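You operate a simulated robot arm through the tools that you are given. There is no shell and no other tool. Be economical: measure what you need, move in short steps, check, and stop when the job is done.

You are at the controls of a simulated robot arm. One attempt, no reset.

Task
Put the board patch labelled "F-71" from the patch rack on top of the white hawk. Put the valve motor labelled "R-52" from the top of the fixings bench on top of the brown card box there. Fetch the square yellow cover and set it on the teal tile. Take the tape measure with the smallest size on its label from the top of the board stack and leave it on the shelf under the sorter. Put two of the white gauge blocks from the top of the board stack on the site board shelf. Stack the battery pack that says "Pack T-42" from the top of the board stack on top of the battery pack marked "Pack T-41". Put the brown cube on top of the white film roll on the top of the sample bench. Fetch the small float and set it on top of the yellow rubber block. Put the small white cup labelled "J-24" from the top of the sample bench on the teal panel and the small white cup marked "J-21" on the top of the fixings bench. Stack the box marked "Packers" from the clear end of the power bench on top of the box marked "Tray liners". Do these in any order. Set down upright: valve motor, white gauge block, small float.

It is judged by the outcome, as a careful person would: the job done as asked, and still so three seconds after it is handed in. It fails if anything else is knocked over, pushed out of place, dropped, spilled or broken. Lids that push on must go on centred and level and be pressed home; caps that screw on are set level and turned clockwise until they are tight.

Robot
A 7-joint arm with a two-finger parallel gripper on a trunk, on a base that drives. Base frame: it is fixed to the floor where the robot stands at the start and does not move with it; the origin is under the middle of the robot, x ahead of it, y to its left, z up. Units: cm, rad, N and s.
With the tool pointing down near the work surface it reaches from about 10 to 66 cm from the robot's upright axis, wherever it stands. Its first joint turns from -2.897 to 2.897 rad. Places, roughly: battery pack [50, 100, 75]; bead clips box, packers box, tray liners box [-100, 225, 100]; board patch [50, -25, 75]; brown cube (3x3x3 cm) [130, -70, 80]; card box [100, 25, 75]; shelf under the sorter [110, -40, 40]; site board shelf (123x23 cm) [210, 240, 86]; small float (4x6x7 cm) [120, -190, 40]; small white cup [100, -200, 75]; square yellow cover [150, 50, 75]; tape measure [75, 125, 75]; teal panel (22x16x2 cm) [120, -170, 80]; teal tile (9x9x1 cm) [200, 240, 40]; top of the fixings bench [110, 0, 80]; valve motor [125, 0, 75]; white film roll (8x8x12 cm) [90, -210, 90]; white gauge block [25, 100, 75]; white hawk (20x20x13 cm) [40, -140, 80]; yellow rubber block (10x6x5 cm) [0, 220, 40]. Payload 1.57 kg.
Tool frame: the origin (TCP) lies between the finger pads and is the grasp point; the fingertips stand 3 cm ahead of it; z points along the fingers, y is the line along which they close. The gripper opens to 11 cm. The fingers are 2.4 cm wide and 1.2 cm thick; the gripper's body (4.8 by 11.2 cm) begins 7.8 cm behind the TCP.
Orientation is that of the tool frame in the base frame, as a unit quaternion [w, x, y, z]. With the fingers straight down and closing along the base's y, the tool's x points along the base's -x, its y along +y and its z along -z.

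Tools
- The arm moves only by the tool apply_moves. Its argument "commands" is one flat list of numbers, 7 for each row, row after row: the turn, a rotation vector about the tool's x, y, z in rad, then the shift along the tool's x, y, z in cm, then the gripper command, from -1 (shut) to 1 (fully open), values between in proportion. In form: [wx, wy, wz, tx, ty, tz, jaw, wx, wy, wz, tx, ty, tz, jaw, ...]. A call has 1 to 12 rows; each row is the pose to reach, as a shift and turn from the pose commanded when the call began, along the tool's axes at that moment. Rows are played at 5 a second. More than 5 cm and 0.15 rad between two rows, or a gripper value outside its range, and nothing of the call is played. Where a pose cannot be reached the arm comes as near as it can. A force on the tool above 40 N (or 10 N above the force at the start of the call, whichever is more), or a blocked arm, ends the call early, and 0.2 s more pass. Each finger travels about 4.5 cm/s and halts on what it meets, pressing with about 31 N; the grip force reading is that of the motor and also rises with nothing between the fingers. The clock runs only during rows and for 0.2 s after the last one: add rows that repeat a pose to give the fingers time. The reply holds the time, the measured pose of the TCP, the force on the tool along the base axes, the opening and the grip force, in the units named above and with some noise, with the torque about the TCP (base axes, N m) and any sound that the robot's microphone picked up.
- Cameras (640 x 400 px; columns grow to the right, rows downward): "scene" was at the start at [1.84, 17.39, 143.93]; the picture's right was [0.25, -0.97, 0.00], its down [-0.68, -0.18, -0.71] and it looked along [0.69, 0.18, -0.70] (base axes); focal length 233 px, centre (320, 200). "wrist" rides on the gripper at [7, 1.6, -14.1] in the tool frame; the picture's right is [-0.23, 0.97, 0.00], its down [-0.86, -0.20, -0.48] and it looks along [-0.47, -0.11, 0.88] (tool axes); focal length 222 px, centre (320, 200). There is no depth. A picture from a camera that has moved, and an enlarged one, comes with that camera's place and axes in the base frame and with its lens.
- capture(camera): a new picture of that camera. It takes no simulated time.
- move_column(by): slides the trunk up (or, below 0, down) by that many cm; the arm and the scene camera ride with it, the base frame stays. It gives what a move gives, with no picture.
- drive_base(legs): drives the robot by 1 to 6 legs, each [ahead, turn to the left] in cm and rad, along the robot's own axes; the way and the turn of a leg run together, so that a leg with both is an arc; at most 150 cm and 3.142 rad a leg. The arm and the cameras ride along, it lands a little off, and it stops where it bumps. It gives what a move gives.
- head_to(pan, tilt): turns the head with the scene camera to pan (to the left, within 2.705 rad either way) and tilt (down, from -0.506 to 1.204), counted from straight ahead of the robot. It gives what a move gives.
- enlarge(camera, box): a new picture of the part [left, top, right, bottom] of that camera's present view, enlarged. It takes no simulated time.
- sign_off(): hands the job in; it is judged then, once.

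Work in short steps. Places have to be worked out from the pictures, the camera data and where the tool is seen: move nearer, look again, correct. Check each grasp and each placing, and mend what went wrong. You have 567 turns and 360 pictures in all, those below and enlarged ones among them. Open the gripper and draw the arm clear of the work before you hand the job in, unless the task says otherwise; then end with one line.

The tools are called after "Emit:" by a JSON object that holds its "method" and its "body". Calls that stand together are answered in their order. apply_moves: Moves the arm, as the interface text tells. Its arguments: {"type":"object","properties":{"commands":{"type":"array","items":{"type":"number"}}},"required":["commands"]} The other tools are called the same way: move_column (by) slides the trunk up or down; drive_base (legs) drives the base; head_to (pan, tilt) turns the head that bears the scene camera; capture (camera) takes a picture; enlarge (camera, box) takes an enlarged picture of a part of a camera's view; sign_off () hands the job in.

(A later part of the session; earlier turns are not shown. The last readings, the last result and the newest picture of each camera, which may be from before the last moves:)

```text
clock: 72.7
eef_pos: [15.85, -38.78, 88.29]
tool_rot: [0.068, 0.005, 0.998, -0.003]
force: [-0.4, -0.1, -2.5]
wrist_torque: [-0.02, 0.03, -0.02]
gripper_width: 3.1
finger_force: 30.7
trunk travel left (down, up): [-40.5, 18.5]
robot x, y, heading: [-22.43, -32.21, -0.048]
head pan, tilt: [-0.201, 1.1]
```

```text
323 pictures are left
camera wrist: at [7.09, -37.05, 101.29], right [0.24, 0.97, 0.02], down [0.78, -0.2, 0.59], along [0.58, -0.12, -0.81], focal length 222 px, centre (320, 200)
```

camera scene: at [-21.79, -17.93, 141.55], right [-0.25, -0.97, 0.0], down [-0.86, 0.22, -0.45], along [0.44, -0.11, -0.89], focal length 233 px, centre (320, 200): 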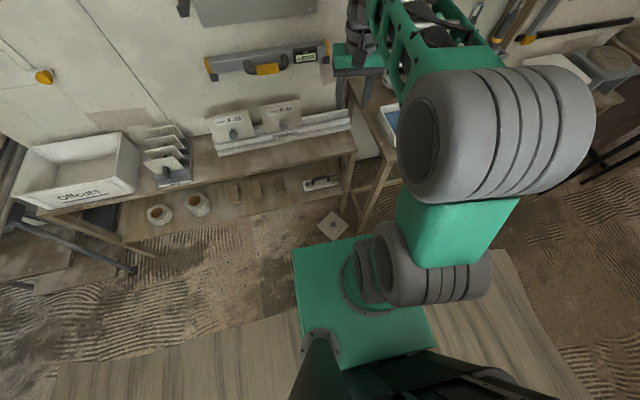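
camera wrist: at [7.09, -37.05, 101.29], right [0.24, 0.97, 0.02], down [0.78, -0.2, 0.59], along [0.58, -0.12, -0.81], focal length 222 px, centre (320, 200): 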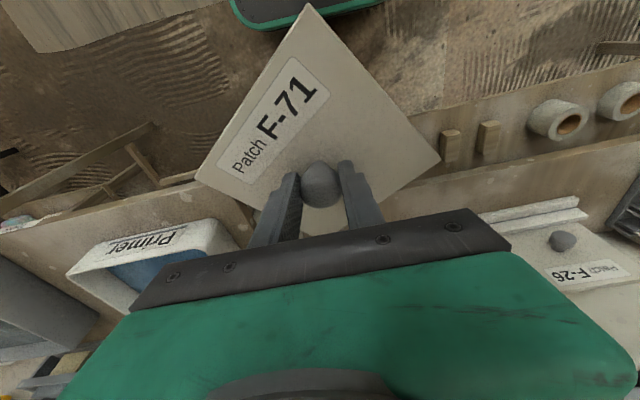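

Held firm. I turn to −y in one leg and check the grip before driving on.

Emit:
{"method": "drive_base", "body": {"legs": [[0, -1.52]]}}

Emit:
{"method": "drive_base", "body": {"legs": [[50, 0]]}}

Emit:
{"method": "drive_base", "body": {"legs": [[53, 0]]}}

Emit:
{"method": "head_to", "body": {"pan": 1.2, "tilt": 0.8}}

Emit:
{"method": "capture", "body": {"camera": "scene"}}

```text
clock: 76.8
eef_pos: [-27.4, -70.65, 88.34]
tool_rot: [0.046, 0.691, 0.72, -0.049]
force: [-0.2, -0.6, -1.6]
wrist_torque: [-0.04, -0.03, -0.01]
gripper_width: 3.11
finger_force: 30.8
trunk travel left (down, up): [-40.5, 18.5]
robot x, y, heading: [-22.71, -32.06, -1.565]
head pan, tilt: [-0.201, 1.1]
```

```text
clock: 79.7
eef_pos: [-27.97, -120.33, 88.28]
tool_rot: [0.046, 0.694, 0.716, -0.049]
force: [-0.6, 0.3, -2.2]
wrist_torque: [0.01, 0.01, 0.01]
gripper_width: 3.12
finger_force: 31.0
trunk travel left (down, up): [-40.5, 18.5]
robot x, y, heading: [-22.61, -81.51, -1.577]
head pan, tilt: [-0.201, 1.1]
```

```text
clock: 82.8
eef_pos: [-28.75, -173.89, 88.25]
tool_rot: [0.047, 0.698, 0.713, -0.05]
force: [0.8, 0.0, -1.8]
wrist_torque: [-0.02, -0.04, 0.02]
gripper_width: 3.09
finger_force: 30.9
trunk travel left (down, up): [-40.5, 18.5]
robot x, y, heading: [-23.42, -135.38, -1.586]
head pan, tilt: [-0.201, 1.1]
```

```text
clock: 84.4
eef_pos: [-28.68, -173.73, 88.31]
tool_rot: [0.046, 0.697, 0.714, -0.05]
force: [-0.4, -0.7, -2.4]
wrist_torque: [0.03, 0.02, -0.02]
gripper_width: 3.13
finger_force: 30.8
trunk travel left (down, up): [-40.5, 18.5]
robot x, y, heading: [-23.06, -135.24, -1.588]
head pan, tilt: [1.201, 0.799]
```

```text
322 pictures are left
camera scene: at [-0.25, -132.65, 146.72], right [-0.38, -0.93, 0.0], down [-0.66, 0.27, -0.7], along [0.65, -0.26, -0.72], focal length 233 px, centre (320, 200)
```

scene: 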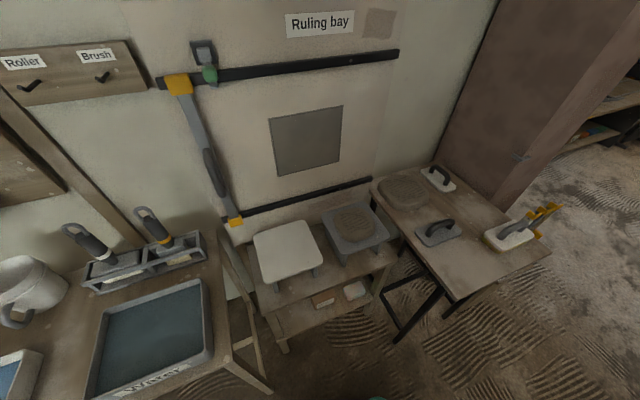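

Hawk centre ≈[42,-138], a bit far from here; I raise the trunk and turn to face it, then move closer.

Emit:
{"method": "move_column", "body": {"by": 10}}

Emit:
{"method": "drive_base", "body": {"legs": [[0, 1.58]]}}

Emit:
{"method": "capture", "body": {"camera": "wrist"}}

```text
clock: 85.7
eef_pos: [-28.72, -173.92, 98.33]
tool_rot: [0.045, 0.698, 0.713, -0.049]
force: [-0.7, -0.1, -1.2]
wrist_torque: [0.0, -0.01, -0.01]
gripper_width: 3.13
finger_force: 31.0
trunk travel left (down, up): [-50.5, 8.5]
robot x, y, heading: [-23.18, -135.55, -1.583]
head pan, tilt: [1.201, 0.799]
```

```text
clock: 90.0
eef_pos: [15.69, -139.21, 98.31]
tool_rot: [0.067, -0.031, 0.997, -0.002]
force: [0.3, 0.0, -1.9]
wrist_torque: [0.03, -0.02, 0.03]
gripper_width: 3.12
finger_force: 31.3
trunk travel left (down, up): [-50.5, 8.5]
robot x, y, heading: [-23.0, -135.24, 0.026]
head pan, tilt: [1.201, 0.799]
```

```text
321 pictures are left
camera wrist: at [6.75, -138.12, 111.29], right [0.16, 0.99, 0.02], down [0.79, -0.15, 0.59], along [0.59, -0.08, -0.81], focal length 222 px, centre (320, 200)
```

wrist: 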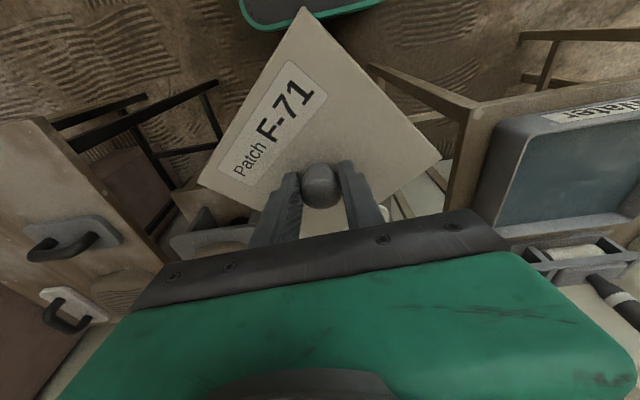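

Grip still firm. I drive 8 cm closer, then turn the patch square with the hawk and reach over it.

Emit:
{"method": "drive_base", "body": {"legs": [[8, 0]]}}

Emit:
{"method": "apply_moves", "body": {"commands": [0.018, 0.001, 0.133, -3.7, 0, 0.5, -1, 0.036, 0.002, 0.265, -7.3, 0, 1, -1, 0.054, 0.003, 0.398, -11, 0, 1.5, -1, 0.072, 0.004, 0.53, -14.7, 0, 2, -1, 0.0895, 0.005, 0.663, -18.3, 0, 2.5, -1]}}

Emit:
{"method": "capture", "body": {"camera": "scene"}}

Emit:
{"method": "capture", "body": {"camera": "wrist"}}

```text
clock: 91.1
eef_pos: [23.69, -138.96, 98.22]
tool_rot: [0.067, -0.033, 0.997, -0.002]
force: [0.6, -0.5, -1.7]
wrist_torque: [0.02, 0.0, -0.02]
gripper_width: 3.11
finger_force: 31.1
trunk travel left (down, up): [-50.5, 8.5]
robot x, y, heading: [-15.58, -135.29, 0.029]
head pan, tilt: [1.201, 0.799]
```

```text
clock: 92.3
eef_pos: [41.97, -137.82, 98.25]
tool_rot: [0.063, 0.298, 0.952, -0.024]
force: [-0.9, -0.2, -2.0]
wrist_torque: [-0.03, 0.01, 0.02]
gripper_width: 3.06
finger_force: 30.8
trunk travel left (down, up): [-50.5, 8.5]
robot x, y, heading: [-14.91, -134.79, 0.028]
head pan, tilt: [1.201, 0.799]
```

```text
320 pictures are left
camera scene: at [-18.93, -112.28, 156.72], right [0.94, -0.34, 0.0], down [-0.24, -0.68, -0.7], along [0.23, 0.66, -0.72], focal length 233 px, centre (320, 200)
```

scene: 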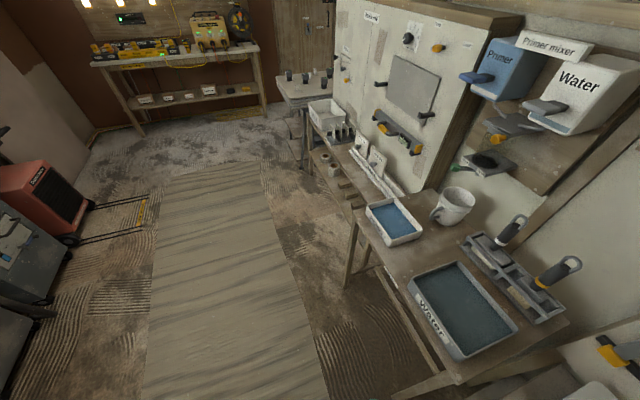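

```text
319 pictures are left
camera wrist: at [35.81, -131.47, 111.36], right [0.74, 0.67, 0.02], down [0.53, -0.61, 0.59], along [0.41, -0.42, -0.81], focal length 222 px, centre (320, 200)
```

wrist: 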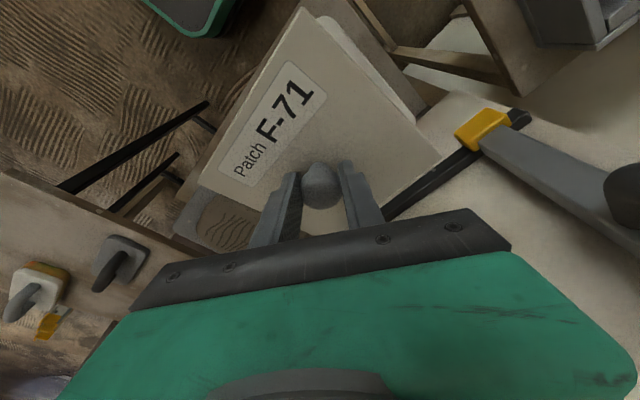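

Nearly above it. I point the head at the hawk to check the alignment.

Emit:
{"method": "head_to", "body": {"pan": -0.15, "tilt": 0.9}}

Emit:
{"method": "capture", "body": {"camera": "scene"}}

```text
clock: 93.8
eef_pos: [42.0, -137.79, 98.36]
tool_rot: [0.063, 0.297, 0.953, -0.023]
force: [-0.1, -0.7, -2.4]
wrist_torque: [0.0, 0.0, 0.0]
gripper_width: 3.12
finger_force: 30.8
trunk travel left (down, up): [-50.5, 8.5]
robot x, y, heading: [-15.15, -135.02, 0.03]
head pan, tilt: [-0.15, 0.901]
```

```text
318 pictures are left
camera scene: at [-14.19, -120.81, 155.93], right [-0.12, -0.99, 0.0], down [-0.78, 0.1, -0.62], along [0.62, -0.08, -0.78], focal length 233 px, centre (320, 200)
```

scene: 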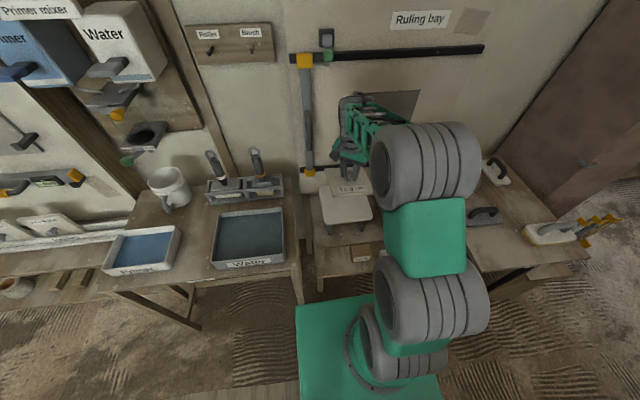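

Emit:
{"method": "enlarge", "body": {"camera": "scene", "box": [290, 150, 400, 250]}}

```text
4.00 times, centred on (345, 200) of scene
camera zoom: at [-14.19, -120.81, 155.93], right [-0.12, -0.99, 0.0], down [-0.78, 0.1, -0.62], along [0.62, -0.08, -0.78], focal length 934 px, centre (220, 200)
```

zoom: 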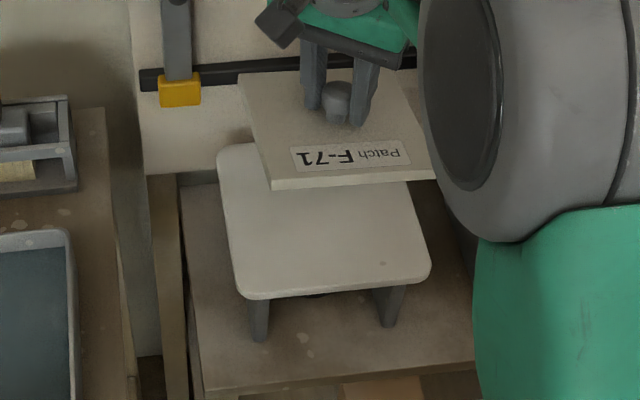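

The patch lines up with the hawk (shift +1.5 cm in x). I lower to just above it.

Emit:
{"method": "apply_moves", "body": {"commands": [0, 0, 0, -0.4, 0.9, 3, -1, 0, 0, 0, -0.1, 0.9, 6, -1, 0, 0, 0, 0.2, 0.9, 9, -1, 0, 0, 0, 0.3, 0.9, 11, -1]}}

Emit:
{"method": "enlarge", "body": {"camera": "scene", "box": [290, 150, 400, 250]}}

```text
clock: 94.8
eef_pos: [43.54, -137.81, 87.39]
tool_rot: [0.063, 0.297, 0.953, -0.023]
force: [-0.1, 0.3, -2.2]
wrist_torque: [0.0, 0.01, -0.04]
gripper_width: 3.1
finger_force: 31.1
trunk travel left (down, up): [-50.5, 8.5]
robot x, y, heading: [-15.49, -134.84, 0.024]
head pan, tilt: [-0.15, 0.901]
```

```text
4.00 times, centred on (345, 200) of scene
camera zoom: at [-14.17, -120.81, 155.94], right [-0.12, -0.99, 0.0], down [-0.78, 0.1, -0.62], along [0.62, -0.08, -0.78], focal length 934 px, centre (220, 200)
```

zoom: 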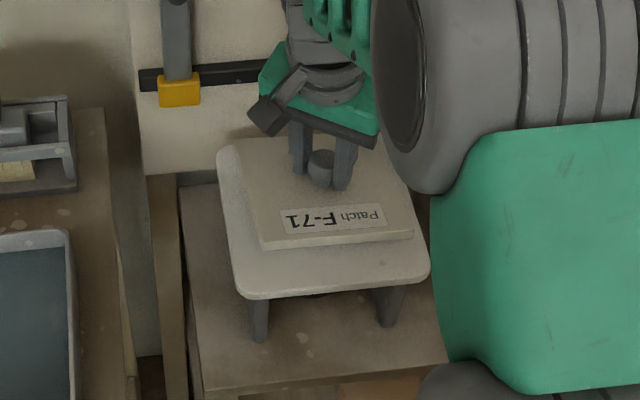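

Well placed. I lower slowly until contact.

Emit:
{"method": "apply_moves", "body": {"commands": [0, 0, 0, 0.1, 0, 0.7, -1, 0, 0, 0, 0.2, 0, 1.2, -1, 0, 0, 0, 0.25, 0, 1.7, -1, 0, 0, 0, 0.3, 0, 2.1, -1, 0, 0, 0, 0.35, 0, 2.5, -1, 0, 0, 0, 0.4, 0, 2.9, -1, 0, 0, 0, 0.45, 0, 3.3, -1, 0, 0, 0, 0.5, 0, 3.7, -1, 0, 0, 0, 0.55, 0, 4.1, -1, 0, 0, 0, 0.6, 0, 4.5, -1, 0, 0, 0, 0.65, 0, 4.9, -1]}}

Emit:
{"method": "enlarge", "body": {"camera": "scene", "box": [290, 150, 400, 250]}}

```text
clock: 97.2
eef_pos: [43.57, -137.82, 82.71]
tool_rot: [0.066, 0.297, 0.952, -0.022]
force: [-1.6, -0.4, 27.2]
wrist_torque: [0.35, 0.27, -0.2]
gripper_width: 3.08
finger_force: 30.8
trunk travel left (down, up): [-50.5, 8.5]
robot x, y, heading: [-14.99, -135.08, 0.025]
head pan, tilt: [-0.15, 0.901]
```

```text
4.00 times, centred on (345, 200) of scene
camera zoom: at [-14.49, -120.8, 155.97], right [-0.12, -0.99, 0.0], down [-0.78, 0.1, -0.62], along [0.62, -0.08, -0.78], focal length 934 px, centre (220, 200)
```

zoom: 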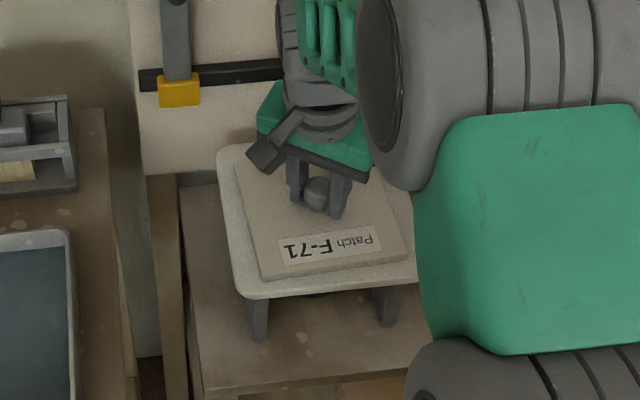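

Contact made. I ease off, open and rise.

Emit:
{"method": "apply_moves", "body": {"commands": [0, 0, 0, 0, 0, -0.3, -1, 0, 0, 0, 0, 0, -0.3, 0.2, 0, 0, 0, 0, 0, -0.3, 0.2, 0, 0, 0, -0.3, 0, -2.3, 0.2, 0, 0, 0, -0.9, 0, -6.5, 0.2, 0, 0, 0, -1.5, 0, -11, 0.2, 0, 0, 0, -2, 0, -15, 0.2]}}

Emit:
{"method": "enlarge", "body": {"camera": "scene", "box": [290, 150, 400, 250]}}

```text
clock: 98.8
eef_pos: [43.44, -137.61, 97.18]
tool_rot: [0.063, 0.297, 0.953, -0.023]
force: [-0.1, -0.6, -0.7]
wrist_torque: [-0.02, -0.03, 0.01]
gripper_width: 6.57
finger_force: 0.1
trunk travel left (down, up): [-50.5, 8.5]
robot x, y, heading: [-15.46, -135.15, 0.028]
head pan, tilt: [-0.15, 0.901]
```

```text
4.00 times, centred on (345, 200) of scene
camera zoom: at [-14.23, -120.81, 155.93], right [-0.12, -0.99, 0.0], down [-0.78, 0.1, -0.62], along [0.62, -0.08, -0.78], focal length 934 px, centre (220, 200)
```

zoom: 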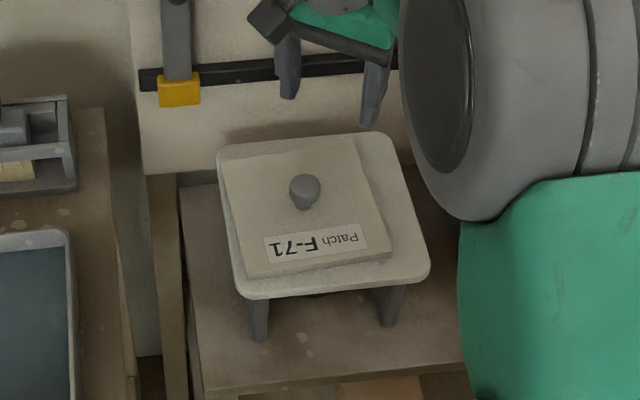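

F-71 is on the hawk. I return the arm to a neutral pose and drive on to look at the far side.

Emit:
{"method": "apply_moves", "body": {"commands": [-0.009, 0.026, -0.121, 3, -1.7, -1.4, 0, -0.019, 0.051, -0.242, 6.1, -3.4, -2.8, 0, -0.028, 0.077, -0.362, 9.1, -5.2, -4.2, 0, -0.038, 0.102, -0.483, 12.2, -6.9, -5.6, 0, -0.047, 0.128, -0.604, 15.2, -8.6, -7, 0]}}

Emit:
{"method": "drive_base", "body": {"legs": [[-8, 0], [0, -1.6], [70, 0]]}}

Emit:
{"method": "head_to", "body": {"pan": 1.4, "tilt": 0.6}}

Emit:
{"method": "capture", "body": {"camera": "scene"}}

Emit:
{"method": "head_to", "body": {"pan": 0.5, "tilt": 0.5}}

Emit:
{"method": "capture", "body": {"camera": "scene"}}

```text
clock: 100.0
eef_pos: [25.24, -135.53, 102.33]
tool_rot: [0.0, -0.002, 1.0, 0.001]
force: [-0.4, 0.6, -0.3]
wrist_torque: [-0.05, -0.01, 0.02]
gripper_width: 5.5
finger_force: 0.1
trunk travel left (down, up): [-50.5, 8.5]
robot x, y, heading: [-15.49, -134.78, 0.024]
head pan, tilt: [-0.15, 0.901]
```

```text
clock: 108.4
eef_pos: [-25.99, -246.01, 102.51]
tool_rot: [-0.001, 0.72, 0.694, 0.0]
force: [-0.2, -0.1, 0.5]
wrist_torque: [0.01, 0.04, -0.01]
gripper_width: 5.49
finger_force: 0.0
trunk travel left (down, up): [-50.5, 8.5]
robot x, y, heading: [-24.06, -205.11, -1.582]
head pan, tilt: [-0.15, 0.901]
```

```text
clock: 110.0
eef_pos: [-26.01, -245.96, 102.42]
tool_rot: [-0.001, 0.72, 0.694, 0.0]
force: [-0.5, 0.1, 0.3]
wrist_torque: [-0.02, -0.02, 0.01]
gripper_width: 5.49
finger_force: 0.1
trunk travel left (down, up): [-50.5, 8.5]
robot x, y, heading: [-23.99, -205.65, -1.577]
head pan, tilt: [1.4, 0.6]
```

```text
313 pictures are left
camera scene: at [0.12, -201.18, 158.41], right [-0.18, -0.98, 0.0], down [-0.56, 0.1, -0.82], along [0.81, -0.15, -0.57], focal length 233 px, centre (320, 200)
```

scene: 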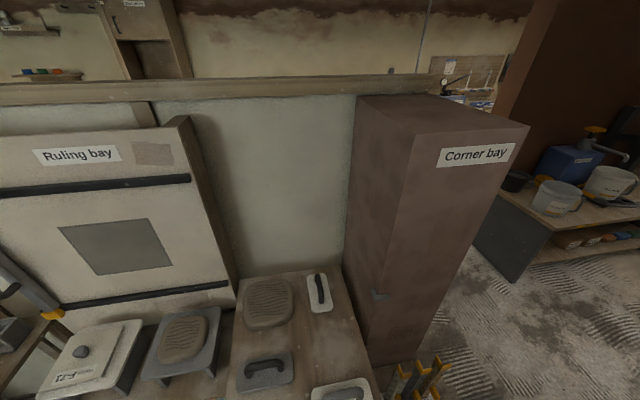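

```text
clock: 111.2
eef_pos: [-26.06, -245.94, 102.31]
tool_rot: [0.0, 0.72, 0.694, -0.001]
force: [0.2, -0.8, -0.4]
wrist_torque: [-0.01, 0.05, 0.01]
gripper_width: 5.5
finger_force: 0.0
trunk travel left (down, up): [-50.5, 8.5]
robot x, y, heading: [-23.97, -205.1, -1.581]
head pan, tilt: [0.499, 0.499]
```

```text
312 pictures are left
camera scene: at [-4.29, -207.61, 159.32], right [-0.88, -0.47, 0.0], down [-0.23, 0.42, -0.88], along [0.41, -0.77, -0.48], focal length 233 px, centre (320, 200)
```

scene: 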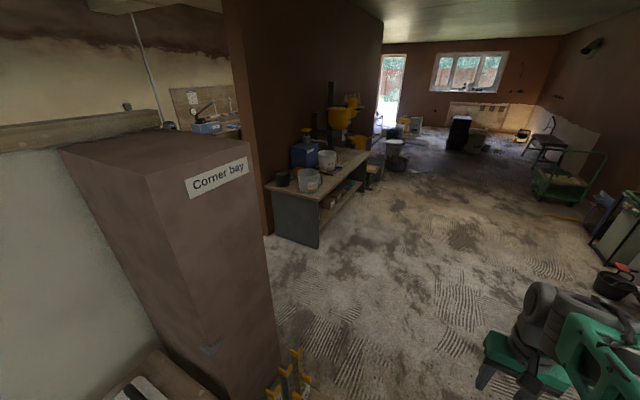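

The wall ends at the corner bay near [60,-241]; I drive past it and look round to the far side.

Emit:
{"method": "drive_base", "body": {"legs": [[90, 0], [0, 1.57]]}}

Emit:
{"method": "head_to", "body": {"pan": 0.3, "tilt": 0.4}}

Emit:
{"method": "capture", "body": {"camera": "scene"}}

```text
clock: 119.7
eef_pos: [16.08, -295.9, 102.38]
tool_rot: [0.0, 0.02, 1.0, 0.0]
force: [0.3, 0.2, 1.2]
wrist_torque: [-0.06, 0.0, -0.07]
gripper_width: 5.51
finger_force: 0.0
trunk travel left (down, up): [-50.5, 8.5]
robot x, y, heading: [-24.46, -293.75, -0.013]
head pan, tilt: [0.499, 0.499]
```

```text
clock: 120.4
eef_pos: [16.12, -296.06, 102.42]
tool_rot: [0.0, 0.019, 1.0, 0.0]
force: [-1.1, -0.2, 0.0]
wrist_torque: [0.0, 0.01, 0.01]
gripper_width: 5.52
finger_force: 0.1
trunk travel left (down, up): [-50.5, 8.5]
robot x, y, heading: [-24.85, -293.99, -0.009]
head pan, tilt: [0.3, 0.4]
```

```text
311 pictures are left
camera scene: at [-21.51, -275.77, 160.23], right [0.29, -0.96, 0.0], down [-0.37, -0.11, -0.92], along [0.88, 0.26, -0.39], focal length 233 px, centre (320, 200)
```

scene: 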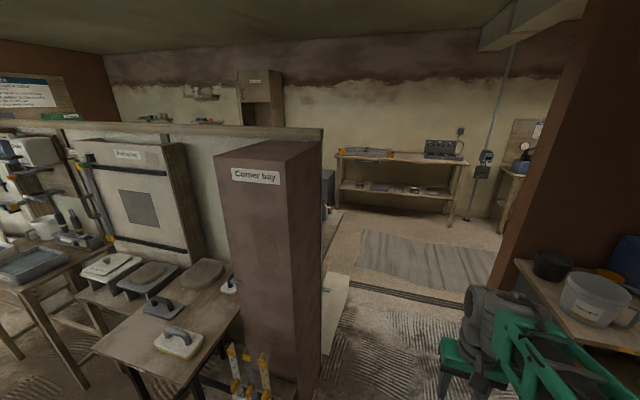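

I drive through the opening to x≈85.

Emit:
{"method": "drive_base", "body": {"legs": [[110, 0]]}}

Emit:
{"method": "head_to", "body": {"pan": 1.3, "tilt": 0.4}}

Emit:
{"method": "capture", "body": {"camera": "scene"}}

Emit:
{"method": "head_to", "body": {"pan": 0.6, "tilt": 0.4}}

Emit:
{"method": "capture", "body": {"camera": "scene"}}

```text
clock: 126.0
eef_pos: [125.74, -300.29, 102.39]
tool_rot: [0.0, 0.036, 0.999, 0.0]
force: [0.1, -0.3, -0.2]
wrist_torque: [0.01, -0.05, 0.0]
gripper_width: 5.5
finger_force: 0.2
trunk travel left (down, up): [-50.5, 8.5]
robot x, y, heading: [85.01, -296.31, -0.04]
head pan, tilt: [0.3, 0.4]
```

```text
clock: 127.3
eef_pos: [125.9, -300.29, 102.32]
tool_rot: [-0.001, 0.036, 0.999, 0.001]
force: [-0.3, 0.3, -0.1]
wrist_torque: [0.0, 0.02, -0.01]
gripper_width: 5.47
finger_force: 0.0
trunk travel left (down, up): [-50.5, 8.5]
robot x, y, heading: [84.88, -296.77, -0.047]
head pan, tilt: [1.3, 0.4]
```

```text
310 pictures are left
camera scene: at [82.75, -272.5, 160.23], right [0.95, -0.31, 0.0], down [-0.12, -0.37, -0.92], along [0.29, 0.88, -0.39], focal length 233 px, centre (320, 200)
```

scene: 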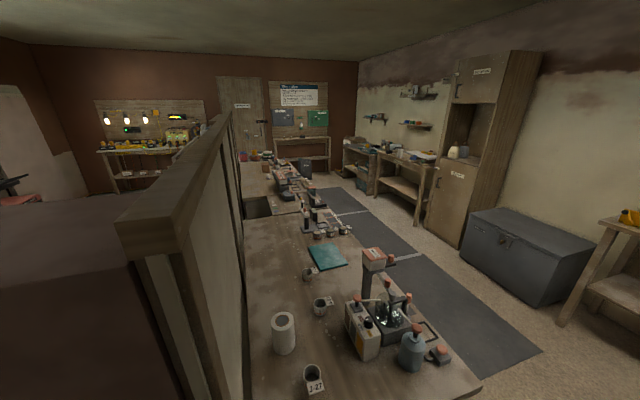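

```text
clock: 128.4
eef_pos: [125.72, -300.31, 102.37]
tool_rot: [0.0, 0.035, 0.999, 0.0]
force: [-0.3, -0.7, -0.1]
wrist_torque: [0.03, 0.01, -0.03]
gripper_width: 5.49
finger_force: 0.0
trunk travel left (down, up): [-50.5, 8.5]
robot x, y, heading: [85.34, -296.86, -0.046]
head pan, tilt: [0.6, 0.4]
```

```text
309 pictures are left
camera scene: at [87.73, -276.41, 160.24], right [0.53, -0.85, 0.0], down [-0.33, -0.21, -0.92], along [0.78, 0.49, -0.39], focal length 233 px, centre (320, 200)
```

scene: 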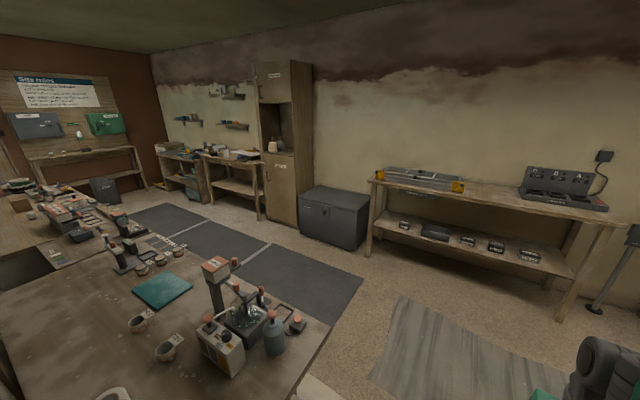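

The sample bench is in view: film roll, cups, teal panel. I look back at it and enlarge the details.

Emit:
{"method": "head_to", "body": {"pan": 1.3, "tilt": 0.7}}

Emit:
{"method": "enlarge", "body": {"camera": "scene", "box": [220, 120, 480, 300]}}

Emit:
{"method": "capture", "body": {"camera": "scene"}}

```text
clock: 129.4
eef_pos: [125.59, -300.35, 102.2]
tool_rot: [0.0, 0.036, 0.999, 0.0]
force: [-0.5, 1.0, 0.2]
wrist_torque: [0.02, -0.02, 0.02]
gripper_width: 5.5
finger_force: 0.1
trunk travel left (down, up): [-50.5, 8.5]
robot x, y, heading: [85.05, -296.66, -0.044]
head pan, tilt: [1.3, 0.7]
```

```text
2.22 times, centred on (350, 210) of scene
camera zoom: at [82.51, -273.23, 157.55], right [0.95, -0.31, 0.0], down [-0.2, -0.61, -0.77], along [0.24, 0.73, -0.64], focal length 519 px, centre (253, 178)
```

zoom: 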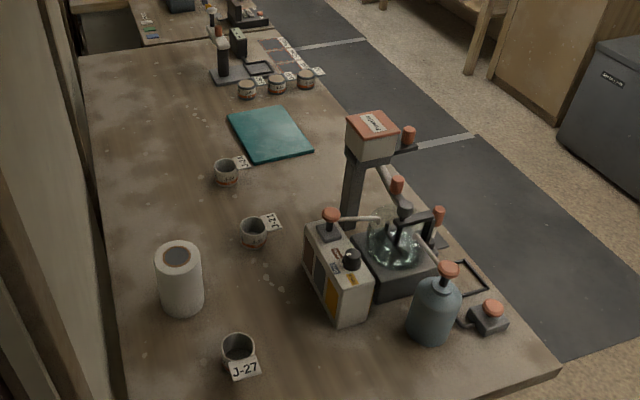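

```text
307 pictures are left
camera scene: at [82.51, -273.23, 157.55], right [0.95, -0.31, 0.0], down [-0.2, -0.61, -0.77], along [0.24, 0.73, -0.64], focal length 233 px, centre (320, 200)
```

scene: 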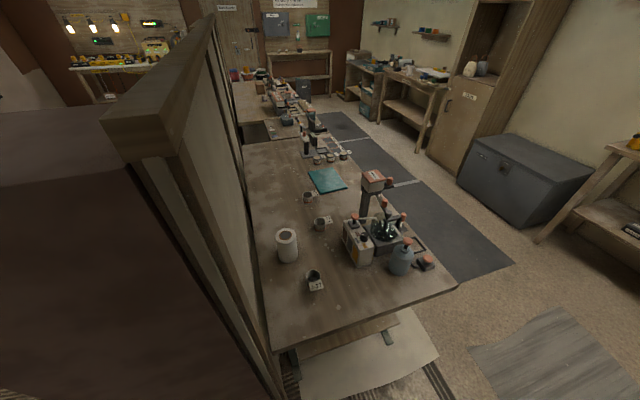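

Emit:
{"method": "enlarge", "body": {"camera": "scene", "box": [290, 140, 370, 240]}}

Emit:
{"method": "enlarge", "body": {"camera": "scene", "box": [260, 80, 360, 180]}}

```text
4.00 times, centred on (330, 190) of scene
camera zoom: at [82.51, -273.23, 157.55], right [0.95, -0.31, 0.0], down [-0.2, -0.61, -0.77], along [0.24, 0.73, -0.64], focal length 934 px, centre (280, 240)
```

zoom: 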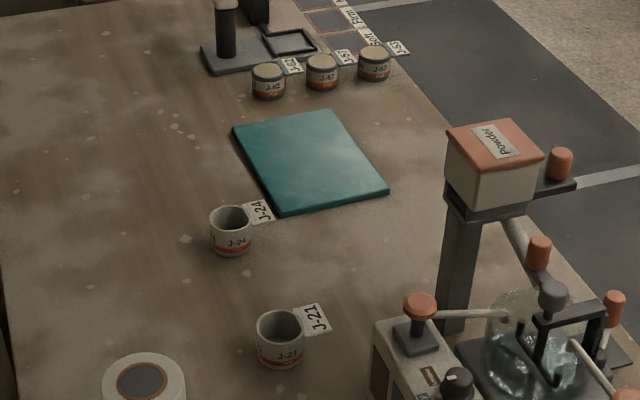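

```text
4.00 times, centred on (310, 130) of scene
camera zoom: at [82.51, -273.23, 157.55], right [0.95, -0.31, 0.0], down [-0.2, -0.61, -0.77], along [0.24, 0.73, -0.64], focal length 934 px, centre (360, 480)
```

zoom: 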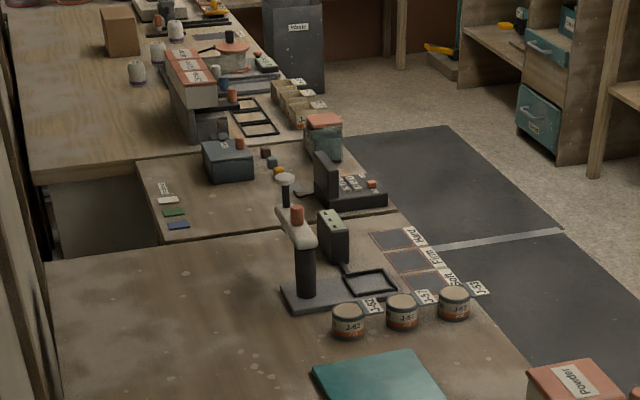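

J-24 ≈[107,-178], J-21 ≈[107,-199], teal panel ≈[123,-164], bench edge x≈146. I drive into the aisle beside the bench.

Emit:
{"method": "drive_base", "body": {"legs": [[89, 0], [0, 1.61]]}}

Emit:
{"method": "head_to", "body": {"pan": 0.5, "tilt": 0.7}}

Emit:
{"method": "capture", "body": {"camera": "scene"}}

```text
clock: 138.0
eef_pos: [178.04, -260.75, 102.37]
tool_rot: [0.0, -0.685, 0.729, 0.0]
force: [0.1, 0.0, 0.7]
wrist_torque: [-0.02, 0.0, -0.02]
gripper_width: 5.49
finger_force: 0.0
trunk travel left (down, up): [-50.5, 8.5]
robot x, y, heading: [175.14, -301.22, 1.534]
head pan, tilt: [1.3, 0.7]
```

```text
clock: 139.2
eef_pos: [177.93, -260.71, 102.28]
tool_rot: [-0.001, -0.686, 0.728, -0.001]
force: [-0.7, 0.4, -0.6]
wrist_torque: [-0.02, -0.01, 0.0]
gripper_width: 5.51
finger_force: 0.1
trunk travel left (down, up): [-50.5, 8.5]
robot x, y, heading: [174.86, -301.31, 1.54]
head pan, tilt: [0.499, 0.7]
```

```text
304 pictures are left
camera scene: at [155.36, -299.3, 157.55], right [0.89, 0.45, 0.0], down [0.29, -0.58, -0.76], along [-0.34, 0.68, -0.64], focal length 233 px, centre (320, 200)
```

scene: 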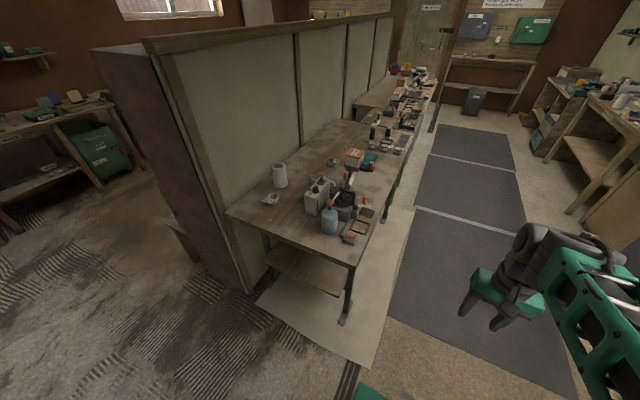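

I drive up the aisle alongside the cups.

Emit:
{"method": "drive_base", "body": {"legs": [[0, 0.055], [118, 0], [0, -0.03]]}}

Emit:
{"method": "head_to", "body": {"pan": 1.5, "tilt": 0.8}}

Emit:
{"method": "capture", "body": {"camera": "scene"}}

```text
clock: 145.9
eef_pos: [173.67, -143.47, 102.31]
tool_rot: [0.0, -0.698, 0.717, 0.0]
force: [-0.1, 0.2, -0.7]
wrist_torque: [0.01, -0.01, 0.03]
gripper_width: 5.48
finger_force: 0.1
trunk travel left (down, up): [-50.5, 8.5]
robot x, y, heading: [172.2, -184.06, 1.566]
head pan, tilt: [0.499, 0.7]
```

```text
clock: 147.2
eef_pos: [173.76, -143.49, 102.25]
tool_rot: [0.0, -0.698, 0.716, 0.0]
force: [-0.3, 0.0, 0.9]
wrist_torque: [-0.03, 0.03, 0.04]
gripper_width: 5.49
finger_force: 0.0
trunk travel left (down, up): [-50.5, 8.5]
robot x, y, heading: [172.0, -183.88, 1.567]
head pan, tilt: [1.499, 0.799]
```

```text
303 pictures are left
camera scene: at [148.42, -189.63, 156.73], right [0.07, 1.0, 0.0], down [0.71, -0.05, -0.7], along [-0.7, 0.05, -0.72], focal length 233 px, centre (320, 200)
```

scene: 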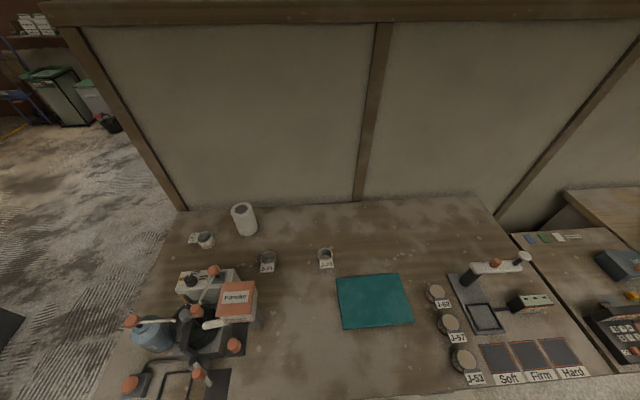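

Better triangulation: bench top z≈79.5; J-24 at [105,-184.7], J-21 at [106,-204], panel [121,-170.5]. I swing the arm to the left over the bench.

Emit:
{"method": "apply_moves", "body": {"commands": [0, 0, -0.1, 1.6, 4.15, 0, 0.5, 0, 0, -0.2, 3.2, 8.3, 0, 0.5, 0, 0, -0.3, 4.8, 12.5, 0, 0.5, 0, 0, -0.4, 6.4, 16.6, 0, 0.5, 0, 0, -0.5, 8, 20.8, 0, 0.5, 0, 0, -0.6, 9.7, 24.9, 0, 0.5, 0, 0, -0.7, 11.3, 29, 0, 0.5, 0, 0, -0.8, 12.9, 33.2, 0, 0.5]}}

Emit:
{"method": "apply_moves", "body": {"commands": [0, 0, -0.11, 1.86, 4.03, 0, 0.5, 0, 0, -0.22, 3.7, 8.06, 0, 0.5, 0, 0, -0.33, 5.6, 12.1, 0, 0.5, 0, 0, -0.44, 7.4, 16.1, 0, 0.5, 0, 0, -0.55, 9.3, 20.1, 0, 0.5, 0, 0, -0.66, 11.1, 24.2, 0, 0.5, 0, 0, -0.77, 13, 28.2, 0, 0.5]}}

Emit:
{"method": "capture", "body": {"camera": "wrist"}}

```text
clock: 149.0
eef_pos: [140.03, -155.69, 102.03]
tool_rot: [0.0, 0.922, -0.388, 0.0]
force: [-0.1, 0.0, -0.4]
wrist_torque: [-0.01, 0.02, -0.02]
gripper_width: 8.25
finger_force: 0.1
trunk travel left (down, up): [-50.5, 8.5]
robot x, y, heading: [172.07, -183.82, 1.567]
head pan, tilt: [1.499, 0.799]
```

```text
clock: 150.6
eef_pos: [128.92, -184.54, 102.19]
tool_rot: [0.0, 1.0, -0.013, 0.0]
force: [0.2, 0.7, 0.3]
wrist_torque: [0.02, 0.0, 0.01]
gripper_width: 8.28
finger_force: 0.0
trunk travel left (down, up): [-50.5, 8.5]
robot x, y, heading: [171.81, -184.29, 1.569]
head pan, tilt: [1.499, 0.799]
```

```text
302 pictures are left
camera wrist: at [135.85, -186.4, 116.33], right [-0.25, -0.97, 0.0], down [-0.85, 0.22, 0.48], along [-0.46, 0.12, -0.88], focal length 222 px, centre (320, 200)
```

wrist: 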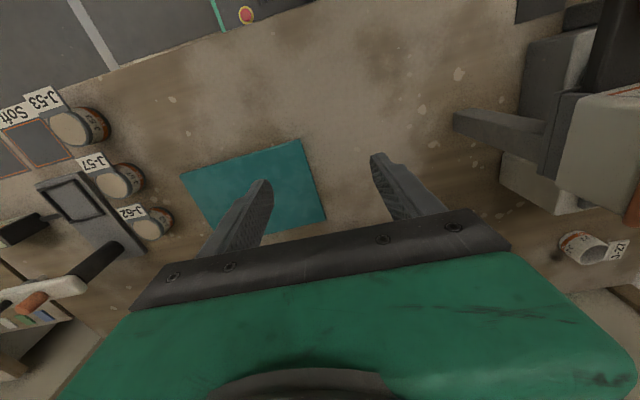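

I pitch the tool outward by 0.5 rad and come to a standoff from J-24.

Emit:
{"method": "apply_moves", "body": {"commands": [0, -0.12, 0, -4.5, 0.15, 1.9, 0.5, 0, -0.25, 0, -9, 0.3, 3.8, 0.5, 0, -0.37, 0, -13.5, 0.45, 5.7, 0.5, 0, -0.5, 0, -18.1, 0.6, 7.7, 0.5]}}

Emit:
{"method": "capture", "body": {"camera": "wrist"}}

Emit:
{"method": "capture", "body": {"camera": "scene"}}

```text
refused: row 4 steps farther than a row can; nothing moved
```

```text
301 pictures are left
camera wrist: at [135.85, -186.4, 116.33], right [-0.25, -0.97, 0.0], down [-0.85, 0.22, 0.48], along [-0.46, 0.12, -0.88], focal length 222 px, centre (320, 200)
```

wrist: 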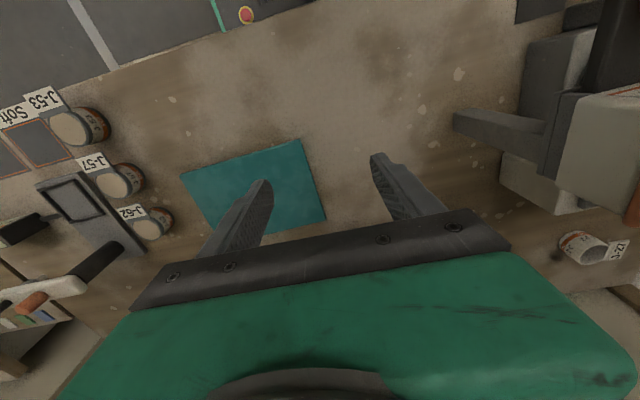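

```text
300 pictures are left
camera scene: at [148.38, -189.67, 156.72], right [0.07, 1.0, 0.0], down [0.72, -0.05, -0.7], along [-0.7, 0.05, -0.72], focal length 233 px, centre (320, 200)
```

scene: 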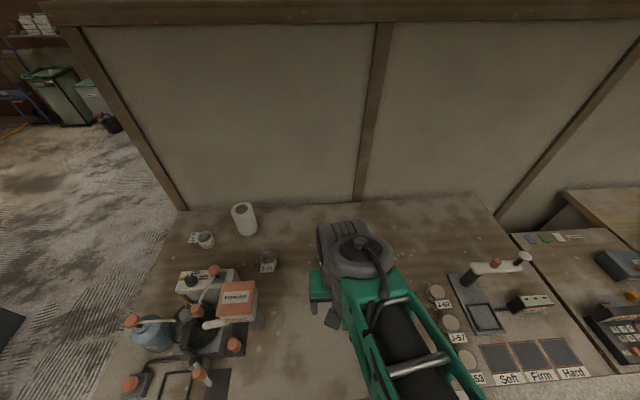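

Too big a step; I use smaller ones.

Emit:
{"method": "apply_moves", "body": {"commands": [0, -0.1, 0, -3.6, 0.12, 1.5, 0.5, 0, -0.2, 0, -7.2, 0.24, 3, 0.5, 0, -0.3, 0, -10.8, 0.36, 4.6, 0.5, 0, -0.4, 0, -14.4, 0.48, 6.2, 0.5, 0, -0.5, 0, -18.1, 0.6, 7.7, 0.5]}}

Emit:
{"method": "capture", "body": {"camera": "wrist"}}

```text
clock: 151.8
eef_pos: [110.61, -184.67, 94.77]
tool_rot: [-0.003, 0.969, -0.014, -0.248]
force: [0.0, -0.8, 0.1]
wrist_torque: [0.04, -0.04, 0.01]
gripper_width: 8.26
finger_force: 0.0
trunk travel left (down, up): [-50.5, 8.5]
robot x, y, heading: [172.15, -183.87, 1.571]
head pan, tilt: [1.499, 0.799]
```

```text
299 pictures are left
camera wrist: at [123.63, -186.69, 103.74], right [-0.23, -0.97, 0.11], down [-0.51, 0.21, 0.83], along [-0.83, 0.13, -0.55], focal length 222 px, centre (320, 200)
```

wrist: 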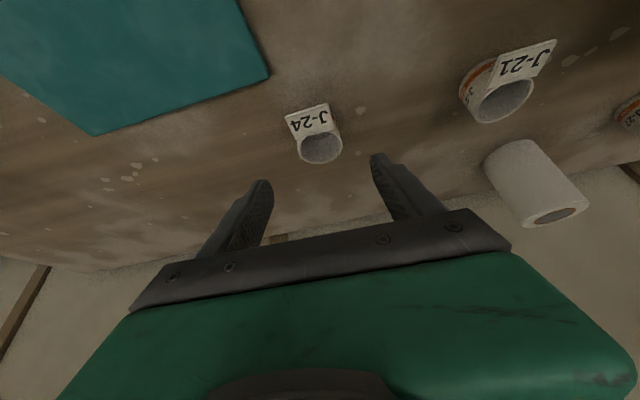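

J-24's opening is centred at ≈[105.4,-184.9]. I advance to grasp.

Emit:
{"method": "apply_moves", "body": {"commands": [0, 0, 0, 0.2, 0.2, 4, 0.5, 0, 0, 0, 0.4, 0.2, 8, 0.5, 0, 0, 0, 0.6, 0.2, 11, 0.5, 0, 0, 0, 0.6, 0.2, 12, 0.5]}}

Emit:
{"method": "capture", "body": {"camera": "wrist"}}

Emit:
{"method": "enlarge", "body": {"camera": "scene", "box": [260, 200, 400, 300]}}

```text
clock: 152.8
eef_pos: [105.59, -184.44, 83.89]
tool_rot: [-0.003, 0.969, -0.014, -0.248]
force: [-0.7, 0.5, -1.0]
wrist_torque: [0.01, 0.0, 0.03]
gripper_width: 8.25
finger_force: 0.0
trunk travel left (down, up): [-50.5, 8.5]
robot x, y, heading: [171.97, -183.85, 1.567]
head pan, tilt: [1.499, 0.799]
```

```text
298 pictures are left
camera wrist: at [118.44, -186.52, 92.91], right [-0.23, -0.97, 0.11], down [-0.51, 0.21, 0.83], along [-0.83, 0.13, -0.55], focal length 222 px, centre (320, 200)
```

wrist: 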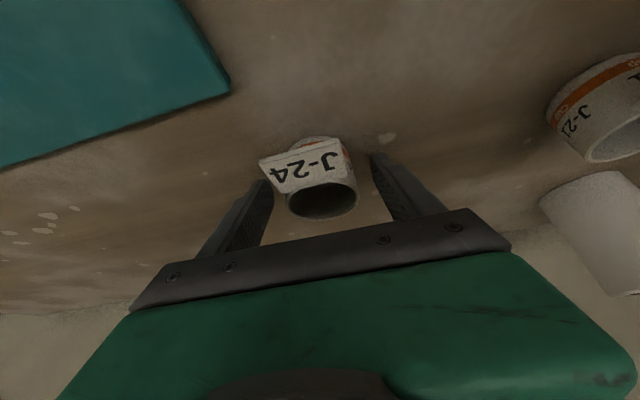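

```text
4.00 times, centred on (330, 250) of scene
camera zoom: at [148.37, -189.64, 156.72], right [0.07, 1.0, 0.0], down [0.72, -0.05, -0.7], along [-0.69, 0.05, -0.72], focal length 934 px, centre (280, 0)
```

zoom: 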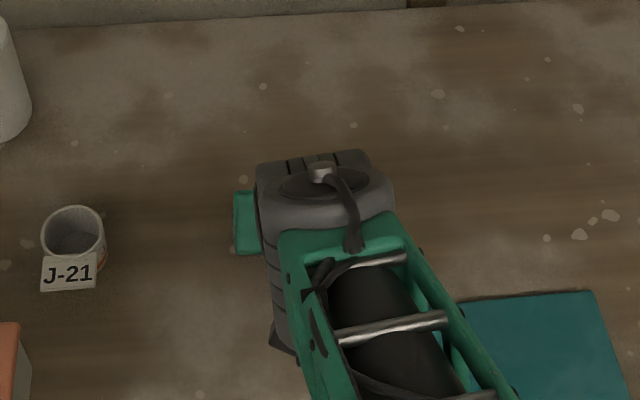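

I shift 0.7 cm towards the robot to centre on the cup, then close.

Emit:
{"method": "apply_moves", "body": {"commands": [0, 0, 0, 0.6, 0.1, -0.3, 0.5, 0, 0, 0, 0.6, 0.1, -0.3, -0.2, 0, 0, 0, 0.6, 0.1, -0.3, -0.5, 0, 0, 0, 0.6, 0.1, -0.3, -1, 0, 0, 0, 0.6, 0.1, -0.3, -1, 0, 0, 0, 0.6, 0.1, -0.3, -1]}}

Emit:
{"method": "capture", "body": {"camera": "wrist"}}

```text
clock: 154.2
eef_pos: [106.28, -184.68, 83.93]
tool_rot: [-0.004, 0.969, -0.015, -0.247]
force: [-0.1, -0.5, 1.5]
wrist_torque: [-0.02, -0.02, 0.03]
gripper_width: 5.0
finger_force: 31.2
trunk travel left (down, up): [-50.5, 8.5]
robot x, y, heading: [172.04, -184.18, 1.571]
head pan, tilt: [1.499, 0.799]
```

```text
296 pictures are left
camera wrist: at [119.17, -186.68, 92.97], right [-0.23, -0.97, 0.11], down [-0.51, 0.21, 0.83], along [-0.83, 0.13, -0.55], focal length 222 px, centre (320, 200)
```

wrist: 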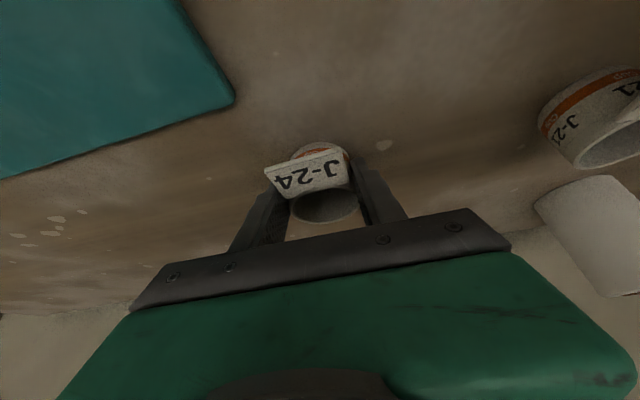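

Cup gripped (5.0 cm). I lift it and move over the teal panel.

Emit:
{"method": "apply_moves", "body": {"commands": [0, 0, 0, -1.45, 0, -2.6, -1, 0, 0, 0, -2.9, 0, -5.3, -1, 0, 0, 0, -0.4, -2.9, -6.7, -1, 0, 0, 0, 2, -5.8, -8, -1, 0, 0, 0, 4.5, -8.7, -9.4, -1, 0, 0, 0, 7, -11.6, -10.8, -1, 0, 0, 0, 9.45, -14.6, -12.2, -1, 0, 0, 0, 9.45, -14.6, -12.2, -1]}}

Emit:
{"method": "capture", "body": {"camera": "wrist"}}

Emit:
{"method": "enlarge", "body": {"camera": "scene", "box": [270, 200, 470, 350]}}

```text
clock: 156.0
eef_pos: [120.84, -170.61, 90.06]
tool_rot: [-0.004, 0.969, -0.014, -0.248]
force: [0.2, 1.0, 0.2]
wrist_torque: [0.01, 0.0, 0.02]
gripper_width: 5.0
finger_force: 31.4
trunk travel left (down, up): [-50.5, 8.5]
robot x, y, heading: [172.12, -183.64, 1.568]
head pan, tilt: [1.499, 0.799]
```

```text
295 pictures are left
camera wrist: at [133.73, -172.58, 99.04], right [-0.23, -0.97, 0.11], down [-0.51, 0.21, 0.83], along [-0.83, 0.13, -0.55], focal length 222 px, centre (320, 200)
```

wrist: 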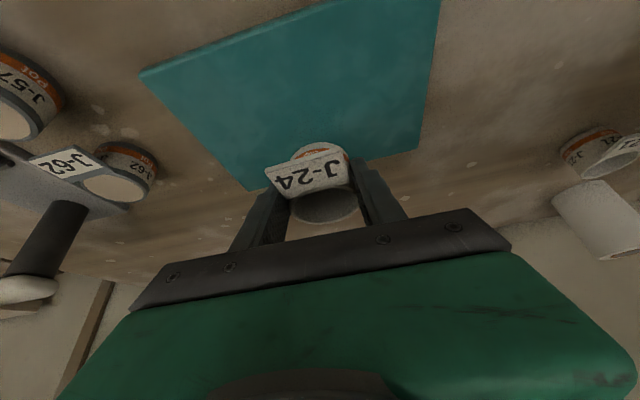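

```text
2.67 times, centred on (370, 275) of scene
camera zoom: at [148.43, -189.63, 156.73], right [0.07, 1.0, 0.0], down [0.71, -0.05, -0.7], along [-0.7, 0.05, -0.72], focal length 622 px, centre (187, 0)
```

zoom: 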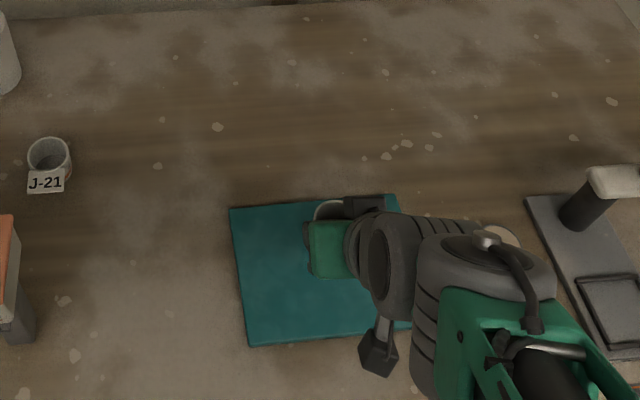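

Centred over the panel. Lowering to contact.

Emit:
{"method": "apply_moves", "body": {"commands": [0, 0, 0, 0.96, 0, 1.75, -1, 0, 0, 0, 1.44, 0, 2.63, -1, 0, 0, 0, 1.68, 0, 3.07, -1, 0, 0, 0, 1.82, 0, 3.33, -1, 0, 0, 0, 1.97, 0, 3.6, -1, 0, 0, 0, 2.06, 0, 3.77, -1]}}

Emit:
{"method": "capture", "body": {"camera": "wrist"}}

```text
clock: 157.4
eef_pos: [120.91, -170.59, 85.6]
tool_rot: [-0.004, 0.969, -0.014, -0.248]
force: [-0.7, 0.9, -0.3]
wrist_torque: [0.0, -0.02, 0.01]
gripper_width: 4.96
finger_force: 30.9
trunk travel left (down, up): [-50.5, 8.5]
robot x, y, heading: [171.82, -184.38, 1.574]
head pan, tilt: [1.499, 0.799]
```

```text
293 pictures are left
camera wrist: at [133.77, -172.57, 94.67], right [-0.23, -0.97, 0.11], down [-0.51, 0.21, 0.83], along [-0.83, 0.13, -0.55], focal length 222 px, centre (320, 200)
```

wrist: 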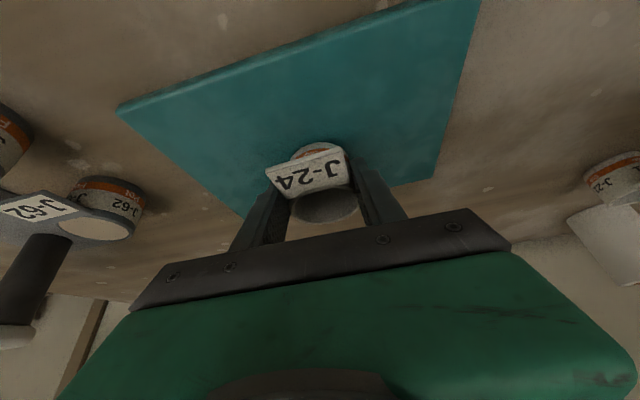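

No contact yet; I continue in small steps.

Emit:
{"method": "apply_moves", "body": {"commands": [0, 0, 0, 0.12, 0, 0.22, -1, 0, 0, 0, 0.24, 0, 0.44, -1, 0, 0, 0, 0.36, 0, 0.66, -1, 0, 0, 0, 0.48, 0, 0.88, -1, 0, 0, 0, 0.6, 0, 1.1, -1, 0, 0, 0, 0.72, 0, 1.32, -1]}}

```text
clock: 158.8
eef_pos: [120.82, -170.52, 84.72]
tool_rot: [-0.004, 0.968, -0.014, -0.252]
force: [0.5, -1.5, 27.5]
wrist_torque: [-0.36, 0.52, 0.04]
gripper_width: 4.97
finger_force: 30.6
trunk travel left (down, up): [-50.5, 8.5]
robot x, y, heading: [171.86, -184.14, 1.569]
head pan, tilt: [1.499, 0.799]
```

Contact. I ease off, release and back out along the tool axis.

Emit:
{"method": "apply_moves", "body": {"commands": [0, 0, 0, -0.24, 0, -0.45, -1, 0, 0, 0, -0.24, 0, -0.45, 0.2, 0, 0, 0, -0.24, 0, -0.45, 0.5, 0, 0, 0, -0.24, 0, -0.45, 0.5, 0, 0, 0, -0.24, 0, -3.5, 0.5, 0, 0, 0, -0.24, 0, -8, 0.5, 0, 0, 0, -0.24, 0, -12.5, 0.5]}}

Emit:
{"method": "capture", "body": {"camera": "wrist"}}

```text
clock: 160.4
eef_pos: [126.84, -170.61, 95.11]
tool_rot: [-0.004, 0.969, -0.014, -0.248]
force: [-0.4, 0.2, -0.1]
wrist_torque: [-0.01, 0.01, -0.03]
gripper_width: 8.22
finger_force: 0.1
trunk travel left (down, up): [-50.5, 8.5]
robot x, y, heading: [171.99, -184.4, 1.569]
head pan, tilt: [1.499, 0.799]
```

```text
292 pictures are left
camera wrist: at [139.81, -172.6, 104.3], right [-0.23, -0.97, 0.11], down [-0.51, 0.21, 0.83], along [-0.83, 0.13, -0.55], focal length 222 px, centre (320, 200)
```

wrist: 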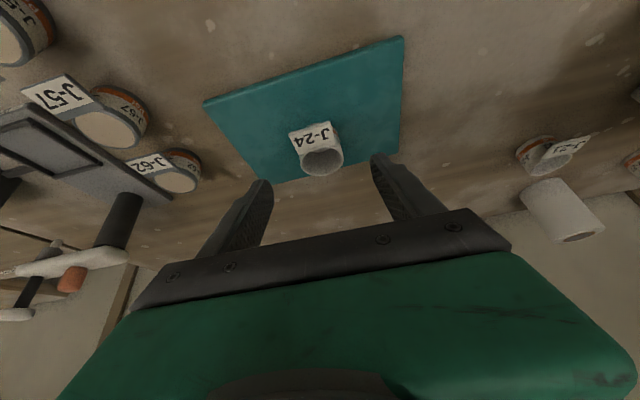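

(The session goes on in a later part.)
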